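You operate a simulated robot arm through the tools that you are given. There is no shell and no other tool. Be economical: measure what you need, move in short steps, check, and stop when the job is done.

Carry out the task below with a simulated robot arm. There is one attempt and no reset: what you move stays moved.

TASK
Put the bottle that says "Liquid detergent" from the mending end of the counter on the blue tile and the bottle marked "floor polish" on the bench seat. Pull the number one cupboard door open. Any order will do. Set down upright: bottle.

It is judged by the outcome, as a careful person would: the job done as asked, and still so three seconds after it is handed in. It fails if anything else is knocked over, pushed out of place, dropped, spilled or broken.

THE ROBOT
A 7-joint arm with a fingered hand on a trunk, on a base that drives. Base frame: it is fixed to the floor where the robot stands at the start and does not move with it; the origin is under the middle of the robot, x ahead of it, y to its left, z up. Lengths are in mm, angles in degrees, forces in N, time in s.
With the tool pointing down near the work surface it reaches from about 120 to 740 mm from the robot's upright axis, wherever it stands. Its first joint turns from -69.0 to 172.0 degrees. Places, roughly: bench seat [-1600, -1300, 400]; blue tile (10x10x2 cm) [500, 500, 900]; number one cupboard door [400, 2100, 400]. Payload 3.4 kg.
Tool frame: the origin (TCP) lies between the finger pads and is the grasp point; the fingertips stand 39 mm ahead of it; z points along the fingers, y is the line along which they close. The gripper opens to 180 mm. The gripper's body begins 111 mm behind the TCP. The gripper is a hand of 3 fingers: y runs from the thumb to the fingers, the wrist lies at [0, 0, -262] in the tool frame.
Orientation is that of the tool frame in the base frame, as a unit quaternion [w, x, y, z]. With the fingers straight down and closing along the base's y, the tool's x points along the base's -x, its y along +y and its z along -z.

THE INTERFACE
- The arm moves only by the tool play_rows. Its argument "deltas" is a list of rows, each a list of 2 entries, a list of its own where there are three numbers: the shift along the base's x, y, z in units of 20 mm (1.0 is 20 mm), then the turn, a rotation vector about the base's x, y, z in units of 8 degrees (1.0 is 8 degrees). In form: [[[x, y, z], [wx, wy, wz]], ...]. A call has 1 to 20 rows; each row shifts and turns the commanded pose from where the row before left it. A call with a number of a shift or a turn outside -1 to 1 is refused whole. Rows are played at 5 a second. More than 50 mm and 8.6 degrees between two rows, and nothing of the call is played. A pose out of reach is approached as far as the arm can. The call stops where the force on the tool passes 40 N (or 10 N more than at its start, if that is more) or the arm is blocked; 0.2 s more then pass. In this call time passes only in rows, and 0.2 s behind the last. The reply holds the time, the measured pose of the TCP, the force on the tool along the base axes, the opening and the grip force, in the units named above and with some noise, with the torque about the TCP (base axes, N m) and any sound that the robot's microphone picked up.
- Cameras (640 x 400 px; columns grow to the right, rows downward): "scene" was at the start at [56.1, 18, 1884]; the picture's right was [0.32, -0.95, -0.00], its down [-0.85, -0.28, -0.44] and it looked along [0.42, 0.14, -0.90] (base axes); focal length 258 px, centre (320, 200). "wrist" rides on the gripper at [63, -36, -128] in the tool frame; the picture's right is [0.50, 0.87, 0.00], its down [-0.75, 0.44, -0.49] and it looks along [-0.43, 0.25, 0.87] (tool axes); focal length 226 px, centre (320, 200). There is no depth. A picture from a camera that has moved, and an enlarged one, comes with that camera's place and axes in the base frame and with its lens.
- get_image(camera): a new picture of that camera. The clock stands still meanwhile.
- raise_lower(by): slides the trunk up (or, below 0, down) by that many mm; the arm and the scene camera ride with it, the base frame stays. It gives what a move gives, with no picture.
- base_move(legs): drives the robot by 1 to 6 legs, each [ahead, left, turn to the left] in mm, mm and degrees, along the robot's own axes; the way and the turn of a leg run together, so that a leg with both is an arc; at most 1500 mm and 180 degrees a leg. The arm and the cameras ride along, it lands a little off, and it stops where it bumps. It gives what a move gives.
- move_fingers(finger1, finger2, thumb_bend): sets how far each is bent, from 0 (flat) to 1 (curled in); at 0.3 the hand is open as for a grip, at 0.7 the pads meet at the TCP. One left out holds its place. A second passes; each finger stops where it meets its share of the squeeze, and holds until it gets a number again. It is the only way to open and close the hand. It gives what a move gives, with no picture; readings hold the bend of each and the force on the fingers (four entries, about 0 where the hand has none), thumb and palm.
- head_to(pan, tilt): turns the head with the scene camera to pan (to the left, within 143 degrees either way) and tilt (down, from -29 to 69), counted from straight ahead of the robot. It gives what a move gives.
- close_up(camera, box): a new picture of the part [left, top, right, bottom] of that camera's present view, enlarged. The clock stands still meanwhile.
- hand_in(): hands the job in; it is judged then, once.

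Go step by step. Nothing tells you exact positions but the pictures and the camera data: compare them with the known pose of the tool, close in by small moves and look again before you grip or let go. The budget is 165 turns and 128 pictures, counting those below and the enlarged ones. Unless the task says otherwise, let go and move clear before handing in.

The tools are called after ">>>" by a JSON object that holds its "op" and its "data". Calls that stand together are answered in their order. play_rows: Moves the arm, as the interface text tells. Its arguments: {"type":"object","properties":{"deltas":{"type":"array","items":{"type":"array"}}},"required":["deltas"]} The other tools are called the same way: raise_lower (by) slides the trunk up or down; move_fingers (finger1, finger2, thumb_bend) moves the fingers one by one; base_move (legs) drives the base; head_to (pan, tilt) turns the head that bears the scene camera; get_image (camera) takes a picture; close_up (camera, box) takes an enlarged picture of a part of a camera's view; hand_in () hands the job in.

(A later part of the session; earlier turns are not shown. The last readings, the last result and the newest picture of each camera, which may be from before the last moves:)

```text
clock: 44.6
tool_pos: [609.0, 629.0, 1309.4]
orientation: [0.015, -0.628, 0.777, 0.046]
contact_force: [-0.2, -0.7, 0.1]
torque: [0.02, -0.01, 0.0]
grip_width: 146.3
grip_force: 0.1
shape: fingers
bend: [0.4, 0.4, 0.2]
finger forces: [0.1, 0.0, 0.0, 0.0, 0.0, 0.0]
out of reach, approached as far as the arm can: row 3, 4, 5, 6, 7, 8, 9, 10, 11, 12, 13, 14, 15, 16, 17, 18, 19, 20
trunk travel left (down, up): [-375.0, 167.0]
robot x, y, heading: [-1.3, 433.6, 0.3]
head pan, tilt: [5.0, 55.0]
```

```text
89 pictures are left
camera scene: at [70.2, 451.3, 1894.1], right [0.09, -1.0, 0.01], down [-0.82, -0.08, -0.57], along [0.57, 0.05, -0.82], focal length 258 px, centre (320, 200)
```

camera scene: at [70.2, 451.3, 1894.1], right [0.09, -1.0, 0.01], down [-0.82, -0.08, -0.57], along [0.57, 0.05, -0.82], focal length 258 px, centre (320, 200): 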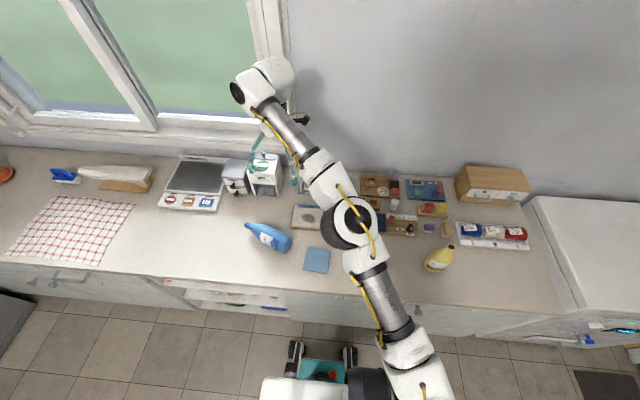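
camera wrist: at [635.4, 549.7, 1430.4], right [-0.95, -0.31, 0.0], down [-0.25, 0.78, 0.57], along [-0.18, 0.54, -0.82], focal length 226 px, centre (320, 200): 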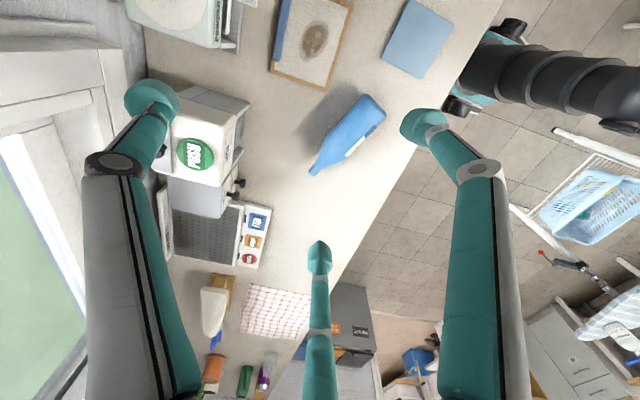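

The arm can't reach that far left at this height. I'll pull the hand back toward the robot, then drive so that the bottle is straight ahead.

>>> {"op": "play_rows", "data": {"deltas": [[[-1, -0.3, 0], [0, 0, 0]], [[-1, -0.3, 0], [0, 0, 0]], [[-1, -0.3, 0], [0, 0, 0]], [[-1, -0.3, 0], [0, 0, 0]], [[-1, -0.3, 0], [0, 0, 0]], [[-1, -0.3, 0], [0, 0, 0]], [[-1, -0.3, 0], [0, 0, 0]], [[-1, -0.3, 0], [0, 0, 0]], [[-1, -0.3, 0], [0, 0, 0]], [[-1, -0.3, 0], [0, 0, 0]]]}}

>>> {"op": "base_move", "data": {"legs": [[0, 300, 0]]}}

>>> {"op": "get_image", "data": {"camera": "scene"}}

```text
clock: 46.8
tool_pos: [401.8, 582.2, 1305.1]
orientation: [0.012, -0.628, 0.777, 0.042]
contact_force: [-0.9, 0.9, 0.4]
torque: [-0.07, -0.04, 0.01]
grip_width: 146.3
grip_force: 0.1
shape: fingers
bend: [0.4, 0.4, 0.2]
finger forces: [0.1, 0.0, 0.1, 0.0, 0.1, 0.0]
trunk travel left (down, up): [-375.0, 167.0]
robot x, y, heading: [1.6, 434.0, 0.4]
head pan, tilt: [5.0, 55.0]
```

```text
clock: 48.9
tool_pos: [405.3, 840.7, 1308.9]
orientation: [0.021, -0.625, 0.779, 0.053]
contact_force: [0.8, -0.5, -0.8]
torque: [0.07, 0.11, 0.0]
grip_width: 146.0
grip_force: 0.0
shape: fingers
bend: [0.4, 0.4, 0.2]
finger forces: [0.1, 0.0, 0.1, 0.0, 0.1, 0.0]
trunk travel left (down, up): [-375.0, 167.0]
robot x, y, heading: [-1.2, 733.7, 0.1]
head pan, tilt: [5.0, 55.0]
```

```text
88 pictures are left
camera scene: at [68.0, 707.2, 1894.0], right [0.09, -1.0, -0.02], down [-0.82, -0.06, -0.57], along [0.57, 0.06, -0.82], focal length 258 px, centre (320, 200)
```

scene: 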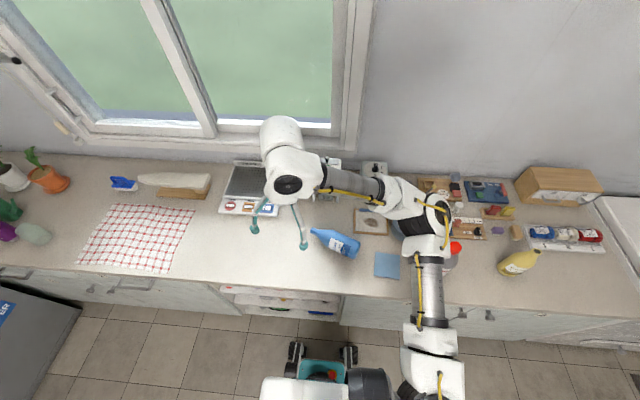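

Now level the hand, turn it a further 81°, and lower a bit, then re-measure.

>>> {"op": "play_rows", "data": {"deltas": [[[0, 0, -0.5], [-0.62, -0.26, 0]], [[0, 0, -0.5], [0, 0, 1]], [[0, 0, -0.5], [0, 0, 1]], [[0, 0, -0.5], [0, 0, 1]], [[0, 0, -0.5], [0, 0, 1]], [[0, 0, -0.5], [0, 0, 1]], [[0, 0, -0.5], [0, 0, 1]], [[0, 0, -0.5], [0, 0, 1]], [[0, 0, -0.5], [0, 0, 1]], [[0, 0, -0.5], [0, 0, 1]], [[0, 0, -0.5], [0, 0, 1]], [[0, 0, 0], [0, 0, 0]]]}}

>>> {"op": "get_image", "data": {"camera": "wrist"}}

>>> {"op": "get_image", "data": {"camera": "scene"}}

```text
clock: 51.5
tool_pos: [402.3, 842.9, 1199.7]
orientation: [-0.009, 0.981, -0.196, -0.004]
contact_force: [0.4, -1.0, -0.4]
torque: [0.07, 0.08, 0.0]
grip_width: 146.3
grip_force: 0.1
shape: fingers
bend: [0.4, 0.4, 0.2]
finger forces: [0.0, 0.1, 0.0, 0.1, 0.0, 0.0]
trunk travel left (down, up): [-375.0, 167.0]
robot x, y, heading: [-5.0, 728.3, 0.1]
head pan, tilt: [5.0, 55.0]
```

```text
87 pictures are left
camera wrist: at [473.7, 849.7, 1327.5], right [0.13, -0.99, -0.02], down [-0.86, -0.12, 0.49], along [-0.49, -0.05, -0.87], focal length 226 px, centre (320, 200)
```

wrist: 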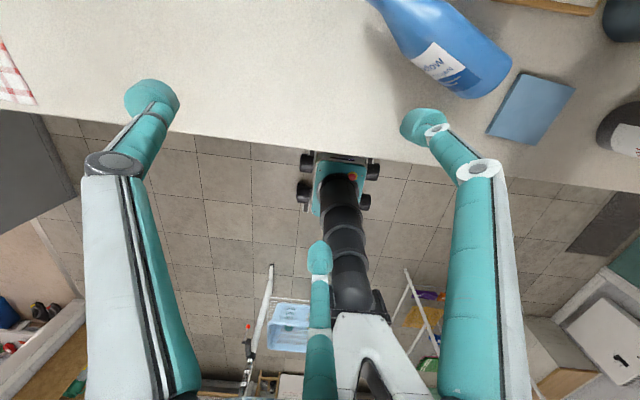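

```text
86 pictures are left
camera scene: at [67.7, 707.9, 1894.0], right [0.09, -1.0, -0.01], down [-0.82, -0.06, -0.57], along [0.57, 0.06, -0.82], focal length 258 px, centre (320, 200)
```

scene: 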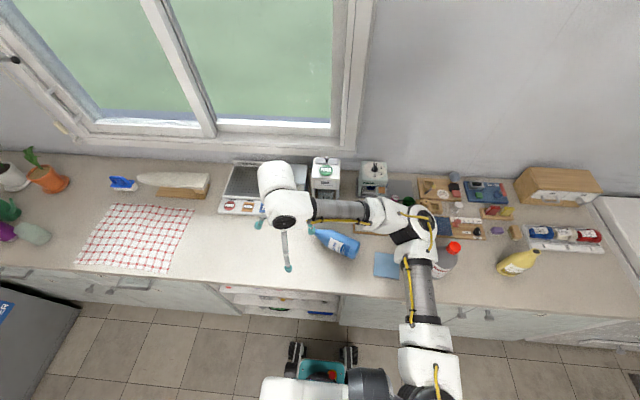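

>>> {"op": "play_rows", "data": {"deltas": [[[1, -0.27, 0], [0.1, 0, 0]], [[1, -0.27, 0], [0, 0, 0.1]], [[1, -0.27, 0], [0, 0, 0]], [[1, -0.27, 0], [0, 0, 0]], [[1, -0.27, 0], [0, 0, 0]], [[1, -0.27, 0], [0, 0, 0]], [[1, -0.27, -0.5], [0, 0, 0]], [[1, -0.27, -0.5], [0, 0, 0]], [[0, 0, -0.5], [0, 0, 0]], [[0, 0, 0], [0, 0, 0]]]}}

>>> {"op": "get_image", "data": {"camera": "wrist"}}

>>> {"op": "close_up", "data": {"camera": "scene", "box": [230, 140, 420, 290]}}

```text
clock: 53.6
tool_pos: [562.4, 827.5, 1167.3]
orientation: [-0.007, 0.982, -0.19, -0.003]
contact_force: [-0.6, 0.1, 0.1]
torque: [-0.04, -0.04, -0.01]
grip_width: 146.1
grip_force: 0.1
shape: fingers
bend: [0.4, 0.4, 0.2]
finger forces: [0.1, 0.0, 0.1, 0.0, 0.1, 0.1]
trunk travel left (down, up): [-375.0, 167.0]
robot x, y, heading: [-2.8, 733.2, 0.2]
head pan, tilt: [5.0, 55.0]
```

```text
85 pictures are left
camera wrist: at [633.8, 836.4, 1294.7], right [0.14, -0.99, -0.02], down [-0.86, -0.13, 0.49], along [-0.49, -0.06, -0.87], focal length 226 px, centre (320, 200)
```

wrist: 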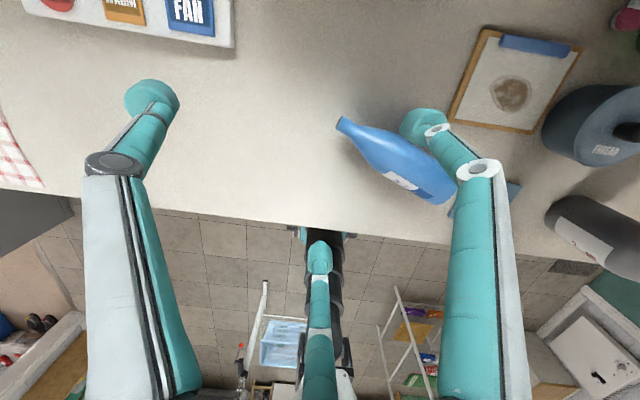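

```text
2.67 times, centred on (325, 215) of scene
camera zoom: at [68.6, 751.5, 1894.1], right [0.09, -1.0, 0.01], down [-0.82, -0.08, -0.57], along [0.57, 0.05, -0.82], focal length 689 px, centre (307, 160)
```

zoom: 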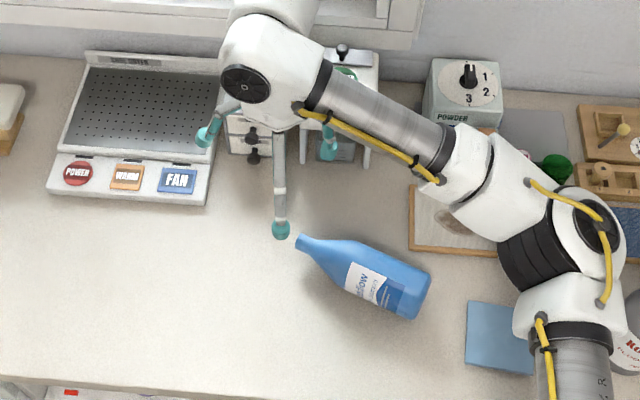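

>>> {"op": "play_rows", "data": {"deltas": [[[0.25, -0.75, -1], [0, 0, 0]], [[0.25, -0.75, -1], [0, 0, 0]], [[0, 0, -1], [0, 0, 0]], [[0, 0, -1], [0, 0, 0]], [[0, 0, -1], [0, 0, 0]], [[0, 0, 0], [0, 0, 0]], [[0, 0, 0], [0, 0, 0]], [[0, 0, 0], [0, 0, 0]]]}}

>>> {"op": "get_image", "data": {"camera": "wrist"}}

>>> {"op": "close_up", "data": {"camera": "scene", "box": [230, 140, 420, 290]}}

```text
clock: 55.5
tool_pos: [571.3, 789.8, 1067.5]
orientation: [-0.01, 0.982, -0.189, -0.004]
contact_force: [0.0, 0.6, 0.0]
torque: [-0.03, 0.02, -0.01]
grip_width: 146.3
grip_force: 0.0
shape: fingers
bend: [0.4, 0.4, 0.2]
finger forces: [0.1, 0.0, 0.0, 0.0, 0.0, 0.0]
trunk travel left (down, up): [-375.0, 167.0]
robot x, y, heading: [0.5, 733.1, 0.1]
head pan, tilt: [5.0, 55.0]
```

```text
83 pictures are left
camera wrist: at [642.3, 797.7, 1193.5], right [0.14, -0.99, -0.02], down [-0.86, -0.14, 0.49], along [-0.49, -0.05, -0.87], focal length 226 px, centre (320, 200)
```

wrist: 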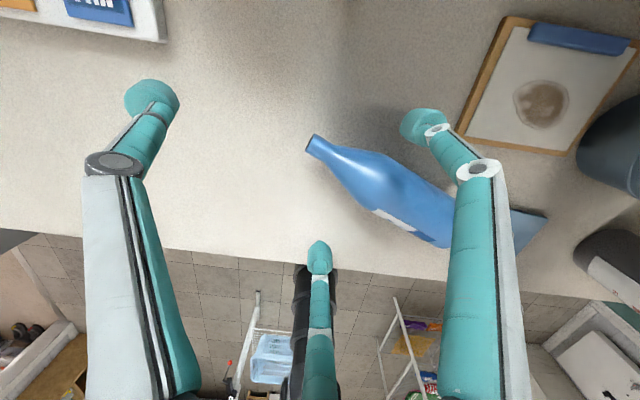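

```text
2.67 times, centred on (325, 215) of scene
camera zoom: at [68.6, 738.6, 1894.2], right [0.09, -1.0, 0.0], down [-0.82, -0.07, -0.57], along [0.57, 0.05, -0.82], focal length 689 px, centre (307, 160)
```

zoom: 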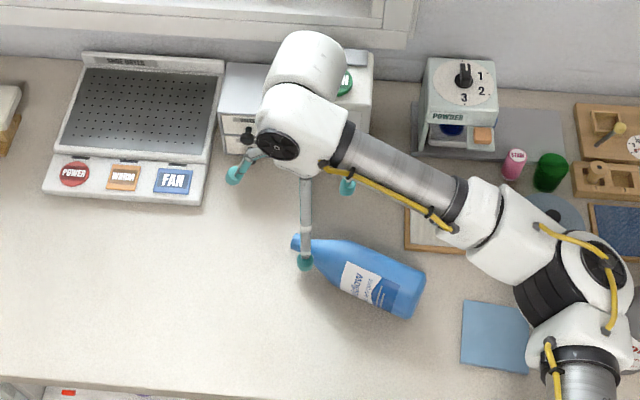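

The hand is well placed: thumb beyond the mouth, the two fingers astride the neck. Descending to about z 947.

>>> {"op": "play_rows", "data": {"deltas": [[[-0.1, 0, -1], [0, 0, 0]], [[0, 0, -1], [0, 0, 0]], [[0, 0, -1], [0, 0, 0]], [[0, 0, -1], [0, 0, 0]], [[0, 0, -1], [0, 0, 0]], [[0, 0, -0.7], [0, 0, 0]]]}}

>>> {"op": "get_image", "data": {"camera": "wrist"}}

>>> {"op": "close_up", "data": {"camera": "scene", "box": [230, 140, 420, 290]}}

```text
clock: 56.9
tool_pos: [569.4, 791.8, 952.6]
orientation: [-0.01, 0.982, -0.189, -0.003]
contact_force: [0.3, 0.2, -0.5]
torque: [0.0, 0.0, 0.03]
grip_width: 146.0
grip_force: 0.1
shape: fingers
bend: [0.4, 0.4, 0.2]
finger forces: [0.0, 0.0, 0.0, 0.0, 0.0, 0.0]
trunk travel left (down, up): [-375.0, 167.0]
robot x, y, heading: [-2.3, 734.8, 0.2]
head pan, tilt: [5.0, 55.0]
```

```text
81 pictures are left
camera wrist: at [641.2, 799.4, 1080.7], right [0.14, -0.99, -0.02], down [-0.86, -0.13, 0.49], along [-0.49, -0.05, -0.87], focal length 226 px, centre (320, 200)
```

wrist: 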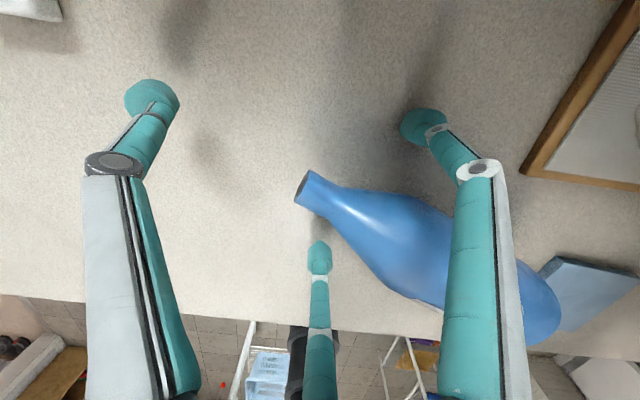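

```text
2.67 times, centred on (325, 215) of scene
camera zoom: at [68.7, 735.6, 1894.1], right [0.09, -1.0, 0.0], down [-0.82, -0.07, -0.57], along [0.57, 0.05, -0.82], focal length 689 px, centre (307, 160)
```

zoom: 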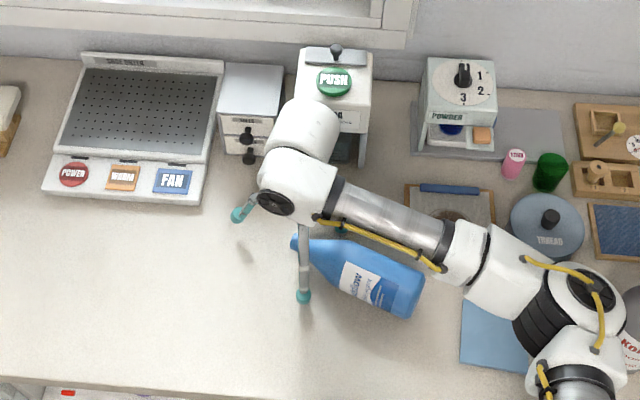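

>>> {"op": "play_rows", "data": {"deltas": [[[-0.42, -0.1, -0.25], [0, 0, 0]]]}}

>>> {"op": "move_fingers", "data": {"finger1": 0.58, "finger2": 0.58}}

>>> {"op": "get_image", "data": {"camera": "wrist"}}

```text
clock: 57.2
tool_pos: [559.5, 788.0, 949.1]
orientation: [-0.01, 0.982, -0.189, -0.003]
contact_force: [-0.1, 0.0, 0.0]
torque: [0.01, -0.04, 0.02]
grip_width: 146.2
grip_force: 0.1
shape: fingers
bend: [0.4, 0.4, 0.2]
finger forces: [0.0, 0.0, 0.0, 0.0, 0.0, 0.0]
trunk travel left (down, up): [-375.0, 167.0]
robot x, y, heading: [-4.2, 734.5, 0.4]
head pan, tilt: [5.0, 55.0]
```

```text
clock: 58.2
tool_pos: [560.6, 787.7, 948.9]
orientation: [-0.01, 0.982, -0.189, -0.004]
contact_force: [0.2, 0.4, -0.1]
torque: [0.01, -0.01, -0.02]
grip_width: 117.5
grip_force: 0.1
shape: fingers
bend: [0.57, 0.57, 0.2]
finger forces: [0.0, 0.1, 0.0, 0.1, 0.1, 0.1]
trunk travel left (down, up): [-375.0, 167.0]
robot x, y, heading: [-3.0, 732.5, 0.2]
head pan, tilt: [5.0, 55.0]
```

```text
79 pictures are left
camera wrist: at [632.2, 795.7, 1076.3], right [0.14, -0.99, -0.02], down [-0.86, -0.14, 0.49], along [-0.49, -0.05, -0.87], focal length 226 px, centre (320, 200)
```

wrist: 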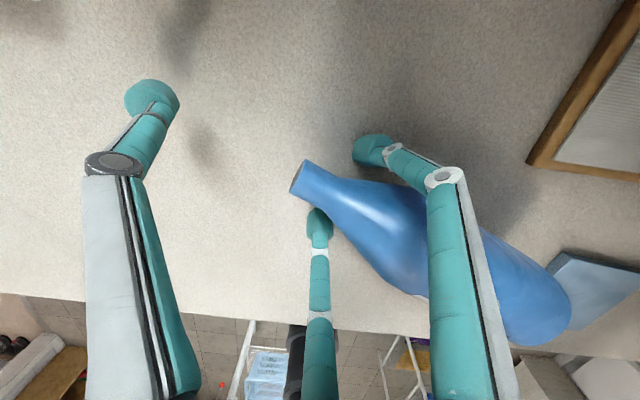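

>>> {"op": "move_fingers", "data": {"finger1": 0.75, "finger2": 0.75}}

>>> {"op": "get_image", "data": {"camera": "wrist"}}

```text
clock: 59.2
tool_pos: [559.8, 787.1, 950.4]
orientation: [-0.01, 0.982, -0.19, -0.004]
contact_force: [0.2, -0.9, -4.3]
torque: [-0.06, 0.03, -0.03]
grip_width: 95.1
grip_force: 0.1
shape: fingers
bend: [0.73, 0.73, 0.2]
finger forces: [0.0, 0.0, 0.0, 0.0, 0.1, 0.0]
trunk travel left (down, up): [-375.0, 167.0]
robot x, y, heading: [-2.0, 729.2, 0.0]
head pan, tilt: [5.0, 55.0]
```

```text
78 pictures are left
camera wrist: at [632.3, 795.5, 1076.1], right [0.14, -0.99, -0.02], down [-0.86, -0.14, 0.49], along [-0.49, -0.05, -0.87], focal length 226 px, centre (320, 200)
```

wrist: 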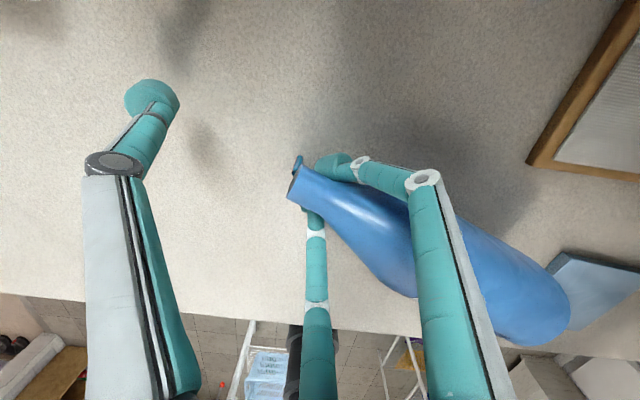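

The fingers have closed underneath the neck and cradle it. I'll tip the bottle up around its base edge: first about 20° and look.

>>> {"op": "play_rows", "data": {"deltas": [[[-0.03, -0.06, 0.35], [0, 0, 0]], [[-0.03, -0.06, 0.35], [0, 0, 0]], [[-0.03, -0.06, 0.35], [0, 0, 0]], [[-0.03, -0.06, 0.35], [0, 0, 0]], [[-0.05, -0.12, 0.34], [0, 0, 0]], [[-0.05, -0.12, 0.34], [0, 0, 0]], [[-0.05, -0.12, 0.34], [0, 0, 0]], [[-0.05, -0.12, 0.34], [0, 0, 0]]]}}

>>> {"op": "get_image", "data": {"camera": "wrist"}}

>>> {"op": "close_up", "data": {"camera": "scene", "box": [230, 140, 420, 290]}}

```text
clock: 61.0
tool_pos: [554.0, 773.5, 1004.1]
orientation: [-0.01, 0.982, -0.188, -0.004]
contact_force: [-1.1, -1.5, -3.8]
torque: [-0.05, 0.0, 0.02]
grip_width: 95.0
grip_force: 0.1
shape: fingers
bend: [0.73, 0.73, 0.2]
finger forces: [0.0, 0.0, 0.0, 0.1, 0.0, 0.0]
trunk travel left (down, up): [-375.0, 167.0]
robot x, y, heading: [-0.6, 735.5, 0.2]
head pan, tilt: [5.0, 55.0]
```

```text
77 pictures are left
camera wrist: at [625.5, 780.9, 1131.2], right [0.14, -0.99, -0.02], down [-0.86, -0.14, 0.49], along [-0.49, -0.05, -0.87], focal length 226 px, centre (320, 200)
```

wrist: 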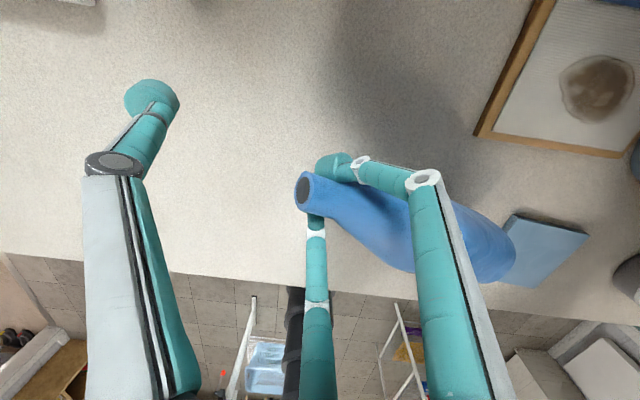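

```text
2.67 times, centred on (325, 215) of scene
camera zoom: at [68.8, 734.0, 1894.1], right [0.09, -1.0, 0.0], down [-0.82, -0.07, -0.57], along [0.57, 0.05, -0.82], focal length 689 px, centre (307, 160)
```

zoom: 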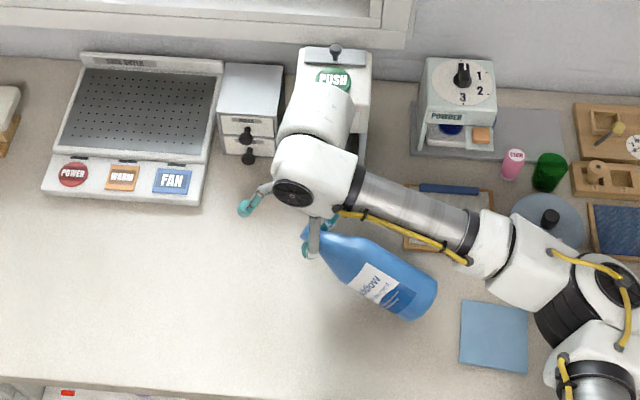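

Tipping works; the base slid ~15 mm toward the tile. I'll continue to about 40° with slightly less horizontal motion.

>>> {"op": "play_rows", "data": {"deltas": [[[-0.05, -0.13, 0.32], [0, 0, 0]], [[-0.05, -0.13, 0.32], [0, 0, 0]], [[-0.05, -0.13, 0.32], [0, 0, 0]], [[-0.05, -0.13, 0.32], [0, 0, 0]], [[-0.07, -0.16, 0.28], [0, 0, 0]], [[-0.07, -0.16, 0.28], [0, 0, 0]], [[-0.07, -0.16, 0.28], [0, 0, 0]], [[-0.07, -0.16, 0.28], [0, 0, 0]]]}}

>>> {"op": "get_image", "data": {"camera": "wrist"}}

>>> {"op": "close_up", "data": {"camera": "scene", "box": [230, 140, 420, 290]}}

```text
clock: 62.9
tool_pos: [545.0, 749.8, 1052.6]
orientation: [-0.01, 0.982, -0.189, -0.003]
contact_force: [0.9, -0.7, -1.7]
torque: [0.0, -0.01, -0.01]
grip_width: 94.5
grip_force: 0.1
shape: fingers
bend: [0.73, 0.73, 0.2]
finger forces: [0.0, 0.1, 0.0, 0.0, 0.1, 0.0]
trunk travel left (down, up): [-375.0, 167.0]
robot x, y, heading: [-4.0, 730.9, -0.1]
head pan, tilt: [5.0, 55.0]
```

```text
75 pictures are left
camera wrist: at [616.9, 757.5, 1179.7], right [0.14, -0.99, -0.02], down [-0.86, -0.14, 0.49], along [-0.49, -0.05, -0.87], focal length 226 px, centre (320, 200)
```

wrist: 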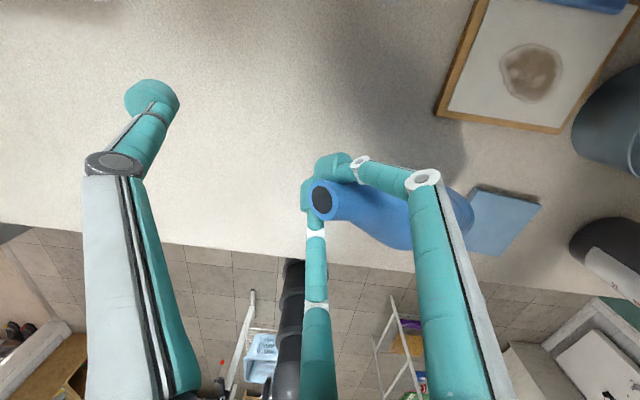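

```text
2.67 times, centred on (325, 215) of scene
camera zoom: at [68.6, 734.0, 1894.1], right [0.09, -1.0, 0.0], down [-0.82, -0.07, -0.57], along [0.57, 0.05, -0.82], focal length 689 px, centre (307, 160)
```

zoom: 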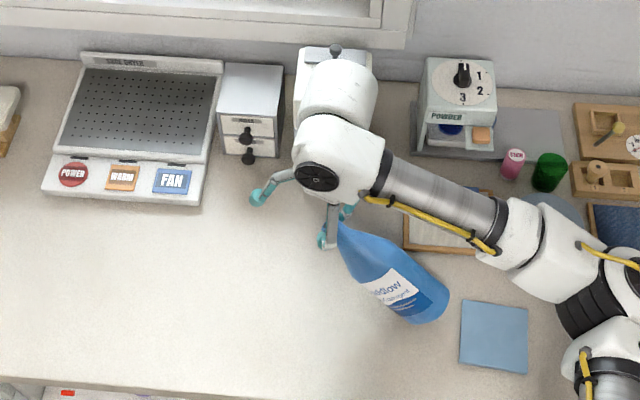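

The bottle is at about 45°, but its base is nearing the tile. I'll go straight up in small steps so it stops being pushed that way, and look.

>>> {"op": "play_rows", "data": {"deltas": [[[0, -0.02, 0.25], [0, 0, 0]], [[0, -0.02, 0.25], [0, 0, 0]], [[0, -0.02, 0.25], [0, 0, 0]]]}}

>>> {"op": "close_up", "data": {"camera": "wrist", "box": [260, 120, 500, 270]}}

>>> {"op": "close_up", "data": {"camera": "scene", "box": [290, 180, 400, 270]}}

```text
clock: 63.6
tool_pos: [545.0, 747.9, 1066.8]
orientation: [-0.01, 0.982, -0.19, -0.003]
contact_force: [0.6, -1.1, -1.8]
torque: [-0.04, 0.0, -0.01]
grip_width: 94.7
grip_force: 0.0
shape: fingers
bend: [0.73, 0.73, 0.2]
finger forces: [0.0, 0.0, 0.0, 0.1, 0.0, 0.1]
trunk travel left (down, up): [-375.0, 167.0]
robot x, y, heading: [0.0, 734.6, 0.1]
head pan, tilt: [5.0, 55.0]
```

```text
2.67 times, centred on (380, 195) of wrist
camera zoom: at [616.8, 756.1, 1194.0], right [0.14, -0.99, -0.02], down [-0.86, -0.14, 0.49], along [-0.49, -0.05, -0.87], focal length 603 px, centre (160, 213)
```

zoom: 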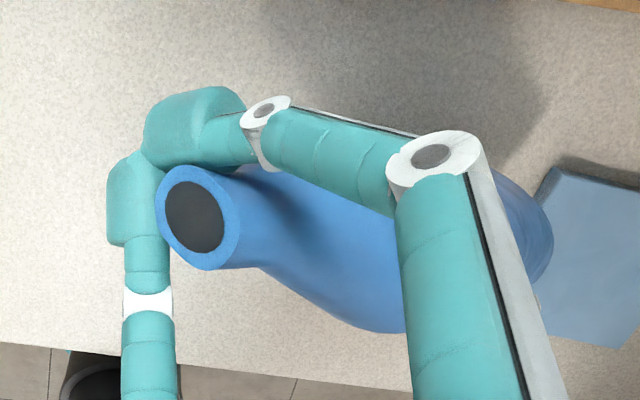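

```text
4.44 times, centred on (345, 225) of scene
camera zoom: at [68.5, 734.3, 1894.2], right [0.09, -1.0, 0.0], down [-0.82, -0.07, -0.57], along [0.57, 0.05, -0.82], focal length 1148 px, centre (209, 89)
```

zoom: 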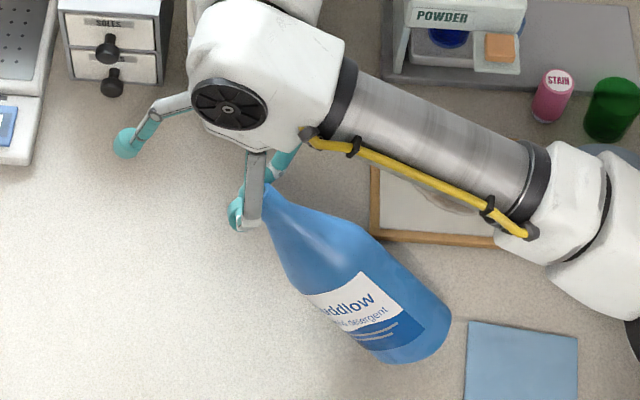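

The base has stopped sliding and the bottle is at ~52° resting in the fork of the fingers. Continuing along the arc to ~68°.

>>> {"op": "play_rows", "data": {"deltas": [[[-0.08, -0.2, 0.13], [0, 0, 0]], [[-0.08, -0.2, 0.13], [0, 0, 0]], [[-0.08, -0.2, 0.13], [0, 0, 0]], [[-0.08, -0.2, 0.12], [0, 0, 0]], [[-0.08, -0.2, 0.12], [0, 0, 0]], [[-0.085, -0.21, 0.1], [0, 0, 0]], [[-0.085, -0.21, 0.1], [0, 0, 0]], [[-0.085, -0.21, 0.09], [0, 0, 0]], [[-0.085, -0.21, 0.08], [0, 0, 0]]]}}

>>> {"op": "close_up", "data": {"camera": "wrist", "box": [260, 120, 500, 270]}}

>>> {"op": "close_up", "data": {"camera": "scene", "box": [290, 180, 400, 270]}}

```text
clock: 65.7
tool_pos: [529.5, 712.7, 1085.8]
orientation: [-0.01, 0.982, -0.188, -0.003]
contact_force: [0.3, 1.6, 0.0]
torque: [0.06, -0.03, 0.0]
grip_width: 93.5
grip_force: 0.0
shape: fingers
bend: [0.73, 0.74, 0.2]
finger forces: [0.1, 0.0, 0.0, 0.0, 0.0, 0.1]
trunk travel left (down, up): [-375.0, 167.0]
robot x, y, heading: [-1.0, 734.3, -0.1]
head pan, tilt: [5.0, 55.0]
```

```text
2.67 times, centred on (380, 195) of wrist
camera zoom: at [601.6, 719.4, 1214.1], right [0.14, -0.99, -0.02], down [-0.86, -0.14, 0.49], along [-0.49, -0.05, -0.87], focal length 603 px, centre (160, 213)
```

zoom: 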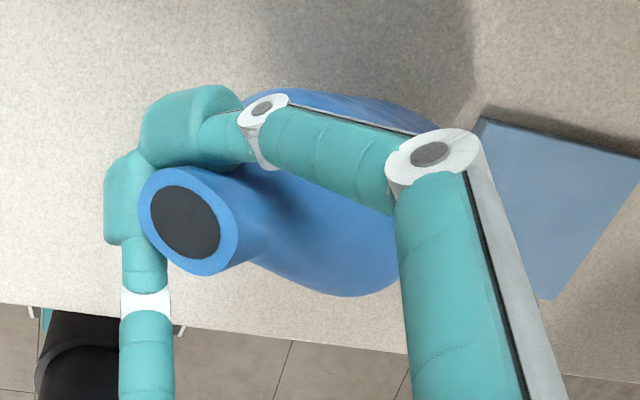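

```text
4.44 times, centred on (345, 225) of scene
camera zoom: at [68.3, 734.3, 1894.2], right [0.09, -1.0, 0.0], down [-0.82, -0.07, -0.57], along [0.57, 0.05, -0.82], focal length 1148 px, centre (209, 89)
```

zoom: 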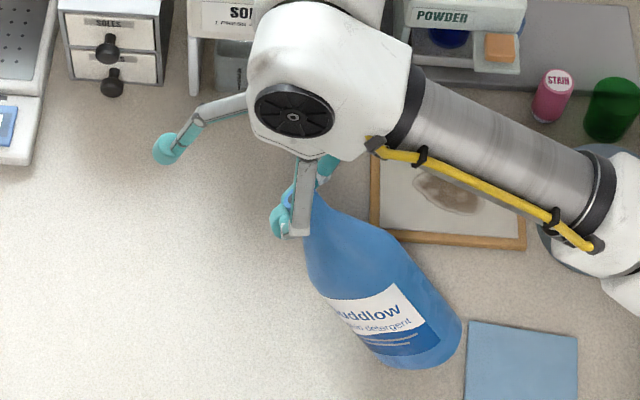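

Forces are nearly zero, so the bottle is close to its balance point; the base is ~7 mm from the tile. I'll nudge gently in small steps.

>>> {"op": "play_rows", "data": {"deltas": [[[-0.05, -0.12, 0.06], [0, 0, 0]], [[-0.05, -0.12, 0.06], [0, 0, 0]], [[-0.05, -0.12, 0.05], [0, 0, 0]], [[-0.05, -0.12, 0.05], [0, 0, 0]]]}}

>>> {"op": "close_up", "data": {"camera": "wrist", "box": [260, 120, 500, 270]}}

>>> {"op": "close_up", "data": {"camera": "scene", "box": [290, 180, 400, 270]}}

```text
clock: 66.7
tool_pos: [524.9, 701.7, 1090.9]
orientation: [-0.011, 0.982, -0.188, -0.004]
contact_force: [0.0, 0.1, 0.3]
torque: [0.01, -0.02, 0.01]
grip_width: 93.6
grip_force: 0.0
shape: fingers
bend: [0.73, 0.74, 0.2]
finger forces: [0.0, 0.0, 0.1, 0.0, 0.1, 0.0]
trunk travel left (down, up): [-375.0, 167.0]
robot x, y, heading: [-4.4, 732.0, 0.3]
head pan, tilt: [5.0, 55.0]
```

```text
2.67 times, centred on (380, 195) of wrist
camera zoom: at [597.7, 709.9, 1218.3], right [0.14, -0.99, -0.02], down [-0.86, -0.14, 0.49], along [-0.49, -0.05, -0.87], focal length 603 px, centre (160, 213)
```

zoom: 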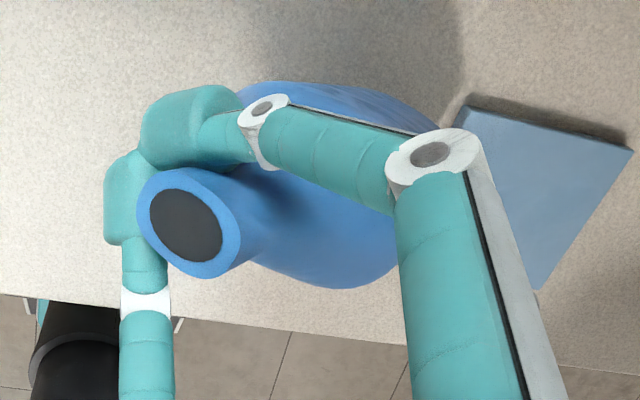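

```text
4.44 times, centred on (345, 225) of scene
camera zoom: at [68.3, 734.0, 1894.2], right [0.09, -1.0, 0.0], down [-0.82, -0.07, -0.57], along [0.57, 0.05, -0.82], focal length 1148 px, centre (209, 89)
```

zoom: 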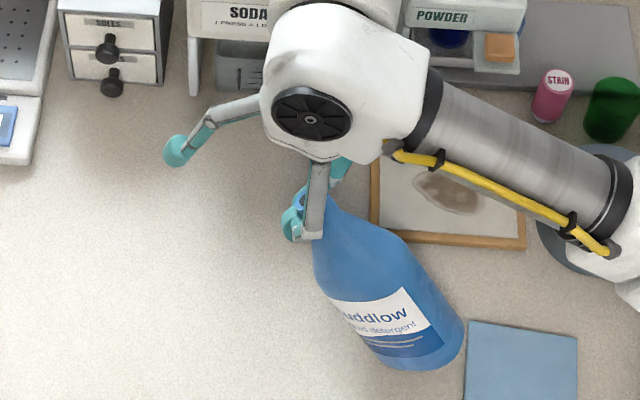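

>>> {"op": "play_rows", "data": {"deltas": [[[-0.05, -0.12, 0.05], [0, 0, 0]], [[-0.05, -0.12, 0.05], [0, 0, 0]], [[-0.05, -0.12, 0.05], [0, 0, 0]], [[-0.05, -0.12, 0.05], [0, 0, 0]], [[-0.05, -0.12, 0.05], [0, 0, 0]]]}}

>>> {"op": "close_up", "data": {"camera": "wrist", "box": [260, 120, 500, 270]}}

>>> {"op": "close_up", "data": {"camera": "scene", "box": [290, 180, 400, 270]}}

```text
clock: 67.8
tool_pos: [520.7, 691.2, 1095.2]
orientation: [-0.011, 0.982, -0.189, -0.003]
contact_force: [0.6, 0.2, -0.3]
torque: [0.04, -0.03, 0.03]
grip_width: 93.4
grip_force: 0.0
shape: fingers
bend: [0.73, 0.74, 0.2]
finger forces: [0.0, 0.0, 0.0, 0.0, 0.0, 0.1]
trunk travel left (down, up): [-375.0, 167.0]
robot x, y, heading: [-4.8, 732.1, 0.2]
head pan, tilt: [5.0, 55.0]
```

```text
2.67 times, centred on (380, 195) of wrist
camera zoom: at [592.6, 697.9, 1223.1], right [0.14, -0.99, -0.02], down [-0.86, -0.14, 0.49], along [-0.49, -0.05, -0.87], focal length 603 px, centre (160, 213)
```

zoom: 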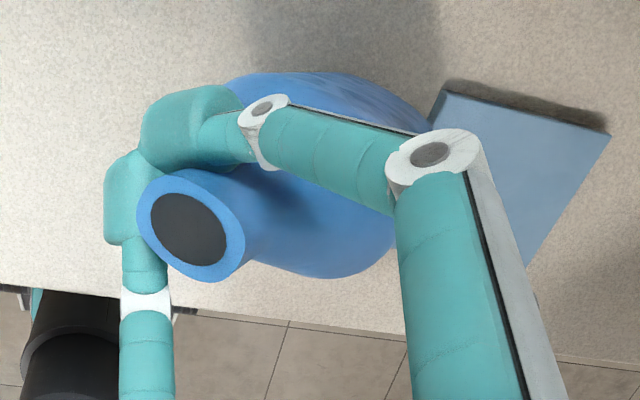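

```text
4.44 times, centred on (345, 225) of scene
camera zoom: at [68.1, 733.6, 1894.2], right [0.09, -1.0, 0.0], down [-0.82, -0.07, -0.57], along [0.57, 0.05, -0.82], focal length 1148 px, centre (209, 89)
```

zoom: 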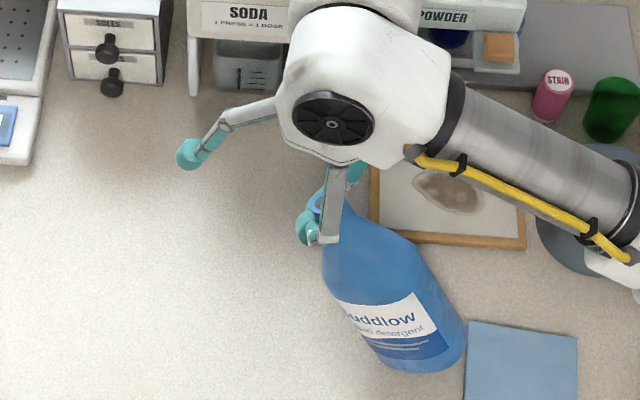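

>>> {"op": "play_rows", "data": {"deltas": [[[-0.05, -0.12, 0.04], [0, 0, 0]], [[-0.05, -0.12, 0.04], [0, 0, 0]], [[-0.05, -0.12, 0.04], [0, 0, 0]], [[-0.05, -0.12, 0.04], [0, 0, 0]], [[-0.05, -0.12, 0.04], [0, 0, 0]], [[-0.05, -0.12, 0.04], [0, 0, 0]], [[-0.05, -0.12, 0.04], [0, 0, 0]]]}}

>>> {"op": "close_up", "data": {"camera": "wrist", "box": [260, 120, 500, 270]}}

>>> {"op": "close_up", "data": {"camera": "scene", "box": [290, 180, 400, 270]}}

```text
clock: 69.5
tool_pos: [514.6, 674.2, 1101.0]
orientation: [-0.011, 0.982, -0.188, -0.004]
contact_force: [-0.8, 0.5, -0.5]
torque: [0.01, 0.01, 0.0]
grip_width: 93.4
grip_force: 0.1
shape: fingers
bend: [0.73, 0.74, 0.2]
finger forces: [0.0, 0.0, 0.1, 0.0, 0.1, 0.0]
trunk travel left (down, up): [-375.0, 167.0]
robot x, y, heading: [-1.5, 735.9, 0.1]
head pan, tilt: [5.0, 55.0]
```

```text
2.67 times, centred on (380, 195) of wrist
camera zoom: at [585.6, 681.3, 1228.7], right [0.14, -0.99, -0.02], down [-0.86, -0.14, 0.49], along [-0.49, -0.05, -0.87], focal length 603 px, centre (160, 213)
```

zoom: 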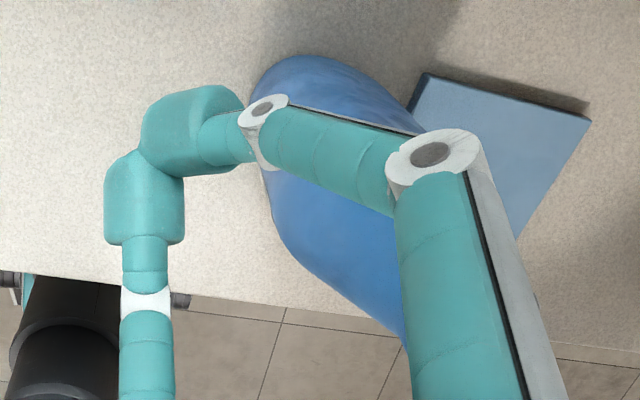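

```text
4.44 times, centred on (345, 225) of scene
camera zoom: at [68.0, 733.2, 1894.2], right [0.09, -1.0, 0.0], down [-0.82, -0.07, -0.57], along [0.57, 0.05, -0.82], focal length 1148 px, centre (209, 89)
```

zoom: 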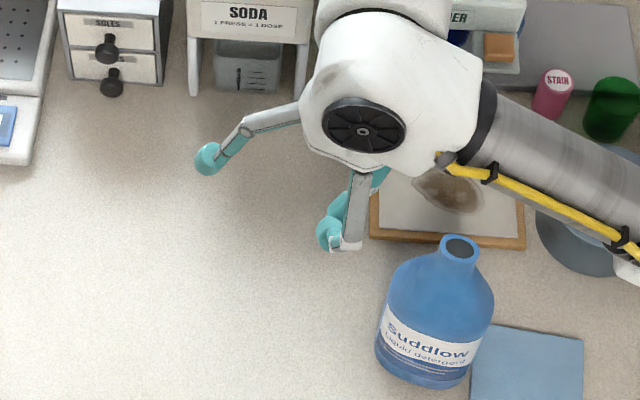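

The bottle is standing upright next to the tile. I'll raise the hand straight up, then look down at it.

>>> {"op": "play_rows", "data": {"deltas": [[[0, 0.3, 0.6], [0, 0, 0]], [[0, 0.3, 1], [0, 0, 0]], [[0, 0, 1], [0, 0, 0]], [[0, 0, 1], [0, 0, 0]], [[0, 0, 1], [0, 0, 0]], [[0, 0, 1], [0, 0, 0]], [[0, 0, 1], [0, 0, 0]], [[0, 0, 1], [0, 0, 0]], [[0, 0, 0], [0, 0, 0]]]}}

>>> {"op": "move_fingers", "data": {"finger1": 0.38, "finger2": 0.38, "thumb_bend": 0.38}}

>>> {"op": "get_image", "data": {"camera": "wrist"}}

>>> {"op": "close_up", "data": {"camera": "scene", "box": [320, 190, 430, 290]}}

```text
clock: 71.5
tool_pos: [513.3, 685.4, 1255.4]
orientation: [-0.011, 0.982, -0.188, -0.004]
contact_force: [0.6, 0.9, 0.5]
torque: [0.03, 0.0, 0.02]
grip_width: 93.7
grip_force: 0.0
shape: fingers
bend: [0.73, 0.74, 0.2]
finger forces: [0.0, 0.0, 0.0, 0.1, 0.1, 0.0]
trunk travel left (down, up): [-375.0, 167.0]
robot x, y, heading: [-0.6, 734.4, -0.2]
head pan, tilt: [5.0, 55.0]
```

```text
clock: 72.5
tool_pos: [513.2, 685.3, 1254.7]
orientation: [-0.011, 0.982, -0.189, -0.004]
contact_force: [0.9, -0.1, -0.9]
torque: [-0.02, -0.01, 0.03]
grip_width: 120.4
grip_force: 0.0
shape: fingers
bend: [0.38, 0.38, 0.38]
finger forces: [0.0, 0.0, 0.0, 0.1, 0.0, 0.0]
trunk travel left (down, up): [-375.0, 167.0]
robot x, y, heading: [-0.1, 733.8, 0.5]
head pan, tilt: [5.0, 55.0]
```

```text
63 pictures are left
camera wrist: at [585.2, 693.8, 1381.9], right [0.14, -0.99, -0.02], down [-0.86, -0.14, 0.49], along [-0.49, -0.05, -0.87], focal length 226 px, centre (320, 200)
```

wrist: 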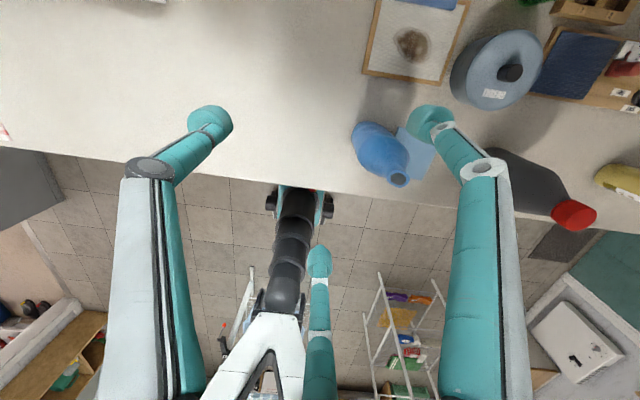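

```text
4.00 times, centred on (375, 240) of scene
camera zoom: at [68.1, 733.4, 1894.2], right [0.09, -1.0, 0.0], down [-0.82, -0.07, -0.57], along [0.57, 0.05, -0.82], focal length 1033 px, centre (100, 40)
```

zoom: 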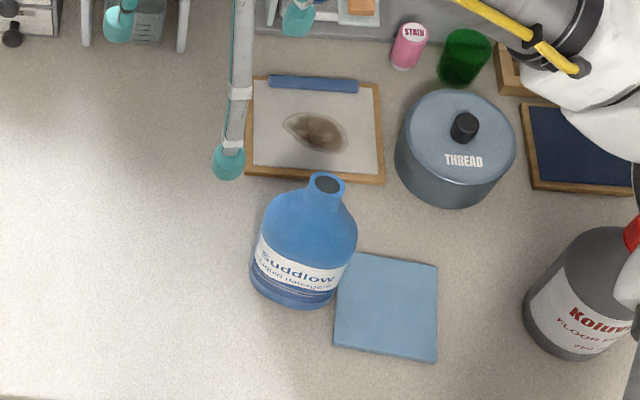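

Bottle upright, wide axis at ~75°; the current hand angle (248°) nearly matches. Moving above its mouth at about (477,576) and lowering partway.

>>> {"op": "play_rows", "data": {"deltas": [[[-0.3, -0.9, 0], [0, 0, 0.44]], [[-0.3, -0.9, 0], [0, 0, 0.44]], [[-0.3, -0.9, 0], [0, 0, 0]], [[-0.3, -0.9, 0], [0, 0, 0]], [[-0.3, -0.9, 0], [0, 0, 0]], [[-0.3, -0.95, 0], [0, 0, 0]], [[0, 0, -1], [0, 0, 0]], [[0, 0, -1], [0, 0, 0]], [[0, 0, -1], [0, 0, 0]], [[0, 0, -1], [0, 0, 0]], [[0, 0, -1], [0, 0, 0]], [[0, 0, -1], [0, 0, 0]], [[0, 0, 0], [0, 0, 0]]]}}

>>> {"op": "get_image", "data": {"camera": "wrist"}}

```text
clock: 75.2
tool_pos: [453.7, 592.8, 1127.6]
orientation: [-0.01, 0.992, -0.128, -0.004]
contact_force: [-0.7, 0.0, 0.0]
torque: [0.01, -0.04, -0.02]
grip_width: 120.5
grip_force: 0.0
shape: fingers
bend: [0.38, 0.38, 0.38]
finger forces: [0.2, 0.0, 0.0, 0.0, 0.0, 0.0]
out of reach, approached as far as the arm can: row 2, 3, 4, 5, 6
trunk travel left (down, up): [-375.0, 167.0]
robot x, y, heading: [-2.2, 735.3, 0.1]
head pan, tilt: [5.0, 55.0]
```

```text
61 pictures are left
camera wrist: at [524.0, 609.4, 1255.3], right [0.26, -0.96, -0.02], down [-0.84, -0.24, 0.49], along [-0.48, -0.11, -0.87], focal length 226 px, centre (320, 200)
```

wrist: 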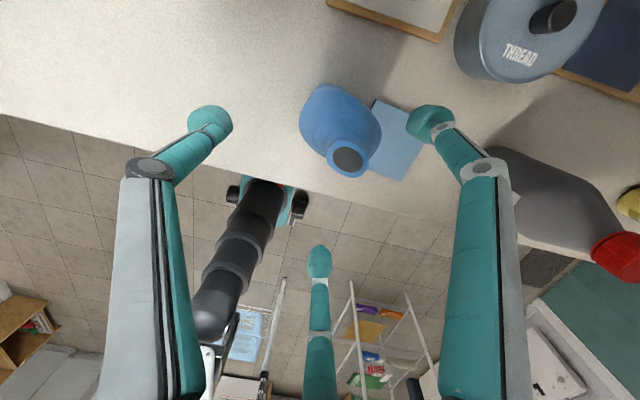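

The arm hits its limit on that side in this orientation. I'll raise the hand and drive the base 200 mm right so both the bottle and the tile lie straight ahead.

>>> {"op": "play_rows", "data": {"deltas": [[[0, 0.5, 1], [0, 0, 0]], [[0, 0.5, 1], [0, 0, 0]], [[0, 0.5, 1], [0, 0, 0]], [[0, 0.5, 1], [0, 0, 0]], [[0, 0.5, 1], [0, 0, 0]], [[0, 0.5, 1], [0, 0, 0]]]}}

>>> {"op": "base_move", "data": {"legs": [[0, -200, 0]]}}

>>> {"op": "play_rows", "data": {"deltas": [[[0, 0, 0], [0, 0, 0]], [[0, 0, 0], [0, 0, 0]], [[0, 0, 0], [0, 0, 0]], [[0, 0, 0], [0, 0, 0]], [[0, 0, 0], [0, 0, 0]], [[0, 0, 0], [0, 0, 0]], [[0, 0, 0], [0, 0, 0]], [[0, 0, 0], [0, 0, 0]], [[0, 0, 0], [0, 0, 0]], [[0, 0, 0], [0, 0, 0]]]}}

```text
clock: 76.7
tool_pos: [455.1, 651.4, 1247.7]
orientation: [-0.01, 0.992, -0.127, -0.004]
contact_force: [-0.6, 0.9, -0.6]
torque: [0.04, -0.03, 0.02]
grip_width: 120.7
grip_force: 0.1
shape: fingers
bend: [0.38, 0.38, 0.38]
finger forces: [0.1, 0.0, 0.0, 0.1, 0.1, 0.0]
trunk travel left (down, up): [-375.0, 167.0]
robot x, y, heading: [-3.1, 730.2, -0.1]
head pan, tilt: [5.0, 55.0]
```

```text
clock: 78.2
tool_pos: [456.2, 448.6, 1247.4]
orientation: [-0.01, 0.991, -0.13, -0.004]
contact_force: [0.2, -1.3, 0.1]
torque: [-0.01, 0.02, 0.03]
grip_width: 120.6
grip_force: 0.0
shape: fingers
bend: [0.38, 0.38, 0.38]
finger forces: [0.0, 0.0, 0.0, 0.0, 0.0, 0.0]
trunk travel left (down, up): [-375.0, 167.0]
robot x, y, heading: [0.2, 535.5, 0.3]
head pan, tilt: [5.0, 55.0]
```

```text
clock: 80.5
tool_pos: [453.0, 449.6, 1248.1]
orientation: [-0.01, 0.992, -0.129, -0.003]
contact_force: [0.4, -0.2, 0.5]
torque: [0.01, 0.03, 0.02]
grip_width: 120.7
grip_force: 0.1
shape: fingers
bend: [0.38, 0.38, 0.38]
finger forces: [0.0, 0.0, 0.1, 0.0, 0.0, 0.0]
trunk travel left (down, up): [-375.0, 167.0]
robot x, y, heading: [-1.2, 529.7, 0.2]
head pan, tilt: [5.0, 55.0]
```

>>> {"op": "play_rows", "data": {"deltas": [[[0.2, 1, 0], [-0.15, 0, 0]], [[0.2, 1, 0], [0, 0, 0]], [[0.2, 1, 0], [0, 0, 0]], [[0.2, 1, 0], [0, 0, 0]], [[0.2, 1, 0], [0, 0, 0]], [[0.2, 1, 0], [0, 0, 0]], [[0, 0.3, -1], [0, 0, 0]], [[0, 0, -1], [0, 0, 0]], [[0, 0, -1], [0, 0, 0]], [[0, 0, -1], [0, 0, 0]], [[0, 0, 0], [0, 0, 0]]]}}

>>> {"op": "get_image", "data": {"camera": "wrist"}}

```text
clock: 82.8
tool_pos: [477.1, 575.6, 1168.3]
orientation: [0.001, 0.992, -0.129, -0.003]
contact_force: [-0.2, -0.2, 0.6]
torque: [0.01, -0.01, 0.02]
grip_width: 120.5
grip_force: 0.1
shape: fingers
bend: [0.38, 0.38, 0.38]
finger forces: [0.1, 0.0, 0.1, 0.1, 0.1, 0.0]
trunk travel left (down, up): [-375.0, 167.0]
robot x, y, heading: [-2.8, 531.0, 0.2]
head pan, tilt: [5.0, 55.0]
```

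```text
60 pictures are left
camera wrist: at [547.1, 594.7, 1295.7], right [0.26, -0.96, 0.0], down [-0.84, -0.23, 0.49], along [-0.48, -0.13, -0.87], focal length 226 px, centre (320, 200)
```

wrist: 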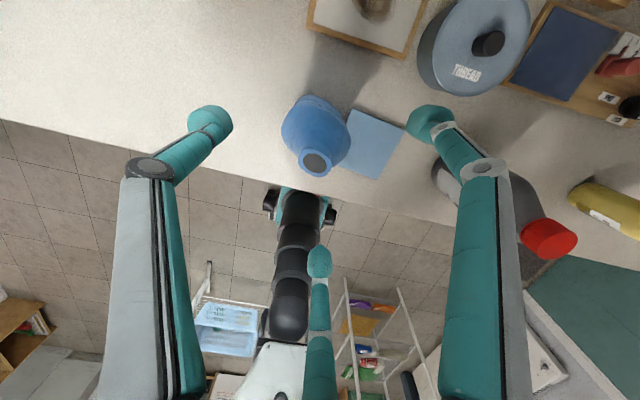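

>>> {"op": "play_rows", "data": {"deltas": [[[-0.15, 0.2, -1], [0, 0, 0]], [[0, 0, -1], [0, 0, 0]], [[0, 0, -1], [0, 0, 0]], [[0, 0, -1], [0, 0, 0]], [[0, 0, -1], [0, 0, 0]], [[0, 0, -1], [0, 0, 0]], [[0, 0, -1], [0, 0, 0]], [[0, 0, -1], [0, 0, 0]], [[0, 0, -0.2], [0, 0, 0]]]}}

>>> {"op": "move_fingers", "data": {"finger1": 0.47, "finger2": 0.47, "thumb_bend": 0.47}}

>>> {"op": "get_image", "data": {"camera": "wrist"}}

```text
clock: 84.8
tool_pos: [474.3, 578.6, 1004.8]
orientation: [-0.001, 0.992, -0.129, -0.002]
contact_force: [-0.1, 0.5, 0.1]
torque: [-0.02, 0.03, -0.02]
grip_width: 120.6
grip_force: 0.1
shape: fingers
bend: [0.38, 0.38, 0.38]
finger forces: [0.1, 0.0, 0.0, 0.0, 0.0, 0.0]
trunk travel left (down, up): [-375.0, 167.0]
robot x, y, heading: [-2.6, 533.8, 0.1]
head pan, tilt: [5.0, 55.0]
```

```text
clock: 85.8
tool_pos: [474.5, 579.4, 1005.8]
orientation: [0.0, 0.992, -0.128, -0.002]
contact_force: [-0.4, -0.1, 0.3]
torque: [0.02, 0.0, 0.0]
grip_width: 85.3
grip_force: 0.2
shape: fingers
bend: [0.47, 0.47, 0.47]
finger forces: [0.0, 0.0, 0.0, 0.0, 0.0, 0.0]
trunk travel left (down, up): [-375.0, 167.0]
robot x, y, heading: [-3.1, 533.2, 0.1]
head pan, tilt: [5.0, 55.0]
```

```text
59 pictures are left
camera wrist: at [545.1, 598.5, 1132.2], right [0.26, -0.96, 0.0], down [-0.84, -0.23, 0.5], along [-0.48, -0.13, -0.87], focal length 226 px, centre (320, 200)
```

wrist: 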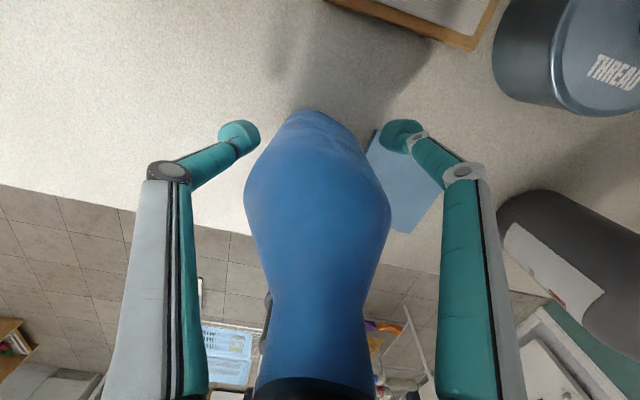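

>>> {"op": "move_fingers", "data": {"finger1": 0.75, "finger2": 0.75, "thumb_bend": 0.75}}

>>> {"op": "play_rows", "data": {"deltas": [[[0, 0, 0.2], [0, 0, 0]], [[0, 0, 0.4], [0, 0, 0]], [[0, 0, 0.5], [0, 0, 0]], [[0, 0, 0.5], [0, 0, 0]], [[0, 0, 0.5], [0, 0, 0]], [[0, 0, 0.4], [0, 0, 0]]]}}

>>> {"op": "get_image", "data": {"camera": "wrist"}}

>>> {"op": "get_image", "data": {"camera": "scene"}}

```text
clock: 86.8
tool_pos: [474.9, 580.1, 1005.1]
orientation: [0.0, 0.992, -0.128, -0.002]
contact_force: [-0.5, 3.4, 0.1]
torque: [0.04, 0.0, 0.01]
grip_width: 60.7
grip_force: 17.5
shape: fingers
bend: [0.53, 0.56, 0.55]
finger forces: [10.0, 9.3, 0.0, 0.1, 16.0, 0.1]
trunk travel left (down, up): [-375.0, 167.0]
robot x, y, heading: [-0.6, 529.7, -0.0]
head pan, tilt: [5.0, 55.0]
```

```text
clock: 88.2
tool_pos: [475.1, 579.1, 1054.5]
orientation: [0.0, 0.992, -0.129, -0.002]
contact_force: [-0.1, 0.2, -8.8]
torque: [0.04, 0.02, 0.02]
grip_width: 60.4
grip_force: 16.6
shape: fingers
bend: [0.53, 0.56, 0.56]
finger forces: [9.9, 8.8, 0.1, 0.0, 14.1, 0.0]
trunk travel left (down, up): [-375.0, 167.0]
robot x, y, heading: [-3.0, 532.4, 0.1]
head pan, tilt: [5.0, 55.0]
```

```text
58 pictures are left
camera wrist: at [545.8, 599.4, 1181.2], right [0.26, -0.96, 0.0], down [-0.84, -0.23, 0.5], along [-0.48, -0.13, -0.87], focal length 226 px, centre (320, 200)
```

wrist: 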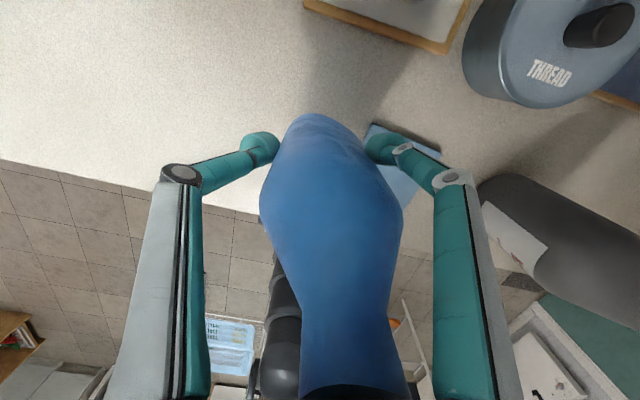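

```text
57 pictures are left
camera scene: at [70.1, 533.3, 1894.0], right [0.09, -1.0, 0.0], down [-0.82, -0.07, -0.57], along [0.57, 0.05, -0.82], focal length 258 px, centre (320, 200)
```

scene: 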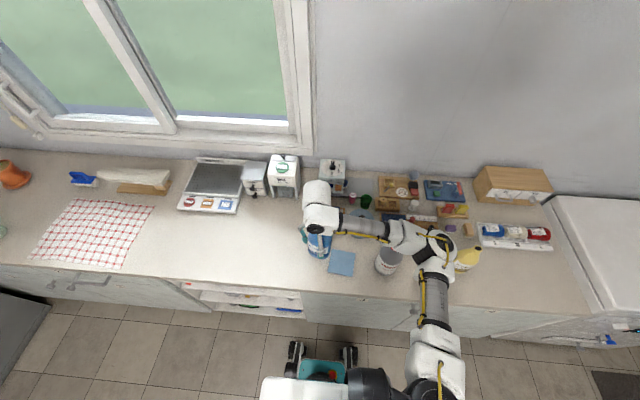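

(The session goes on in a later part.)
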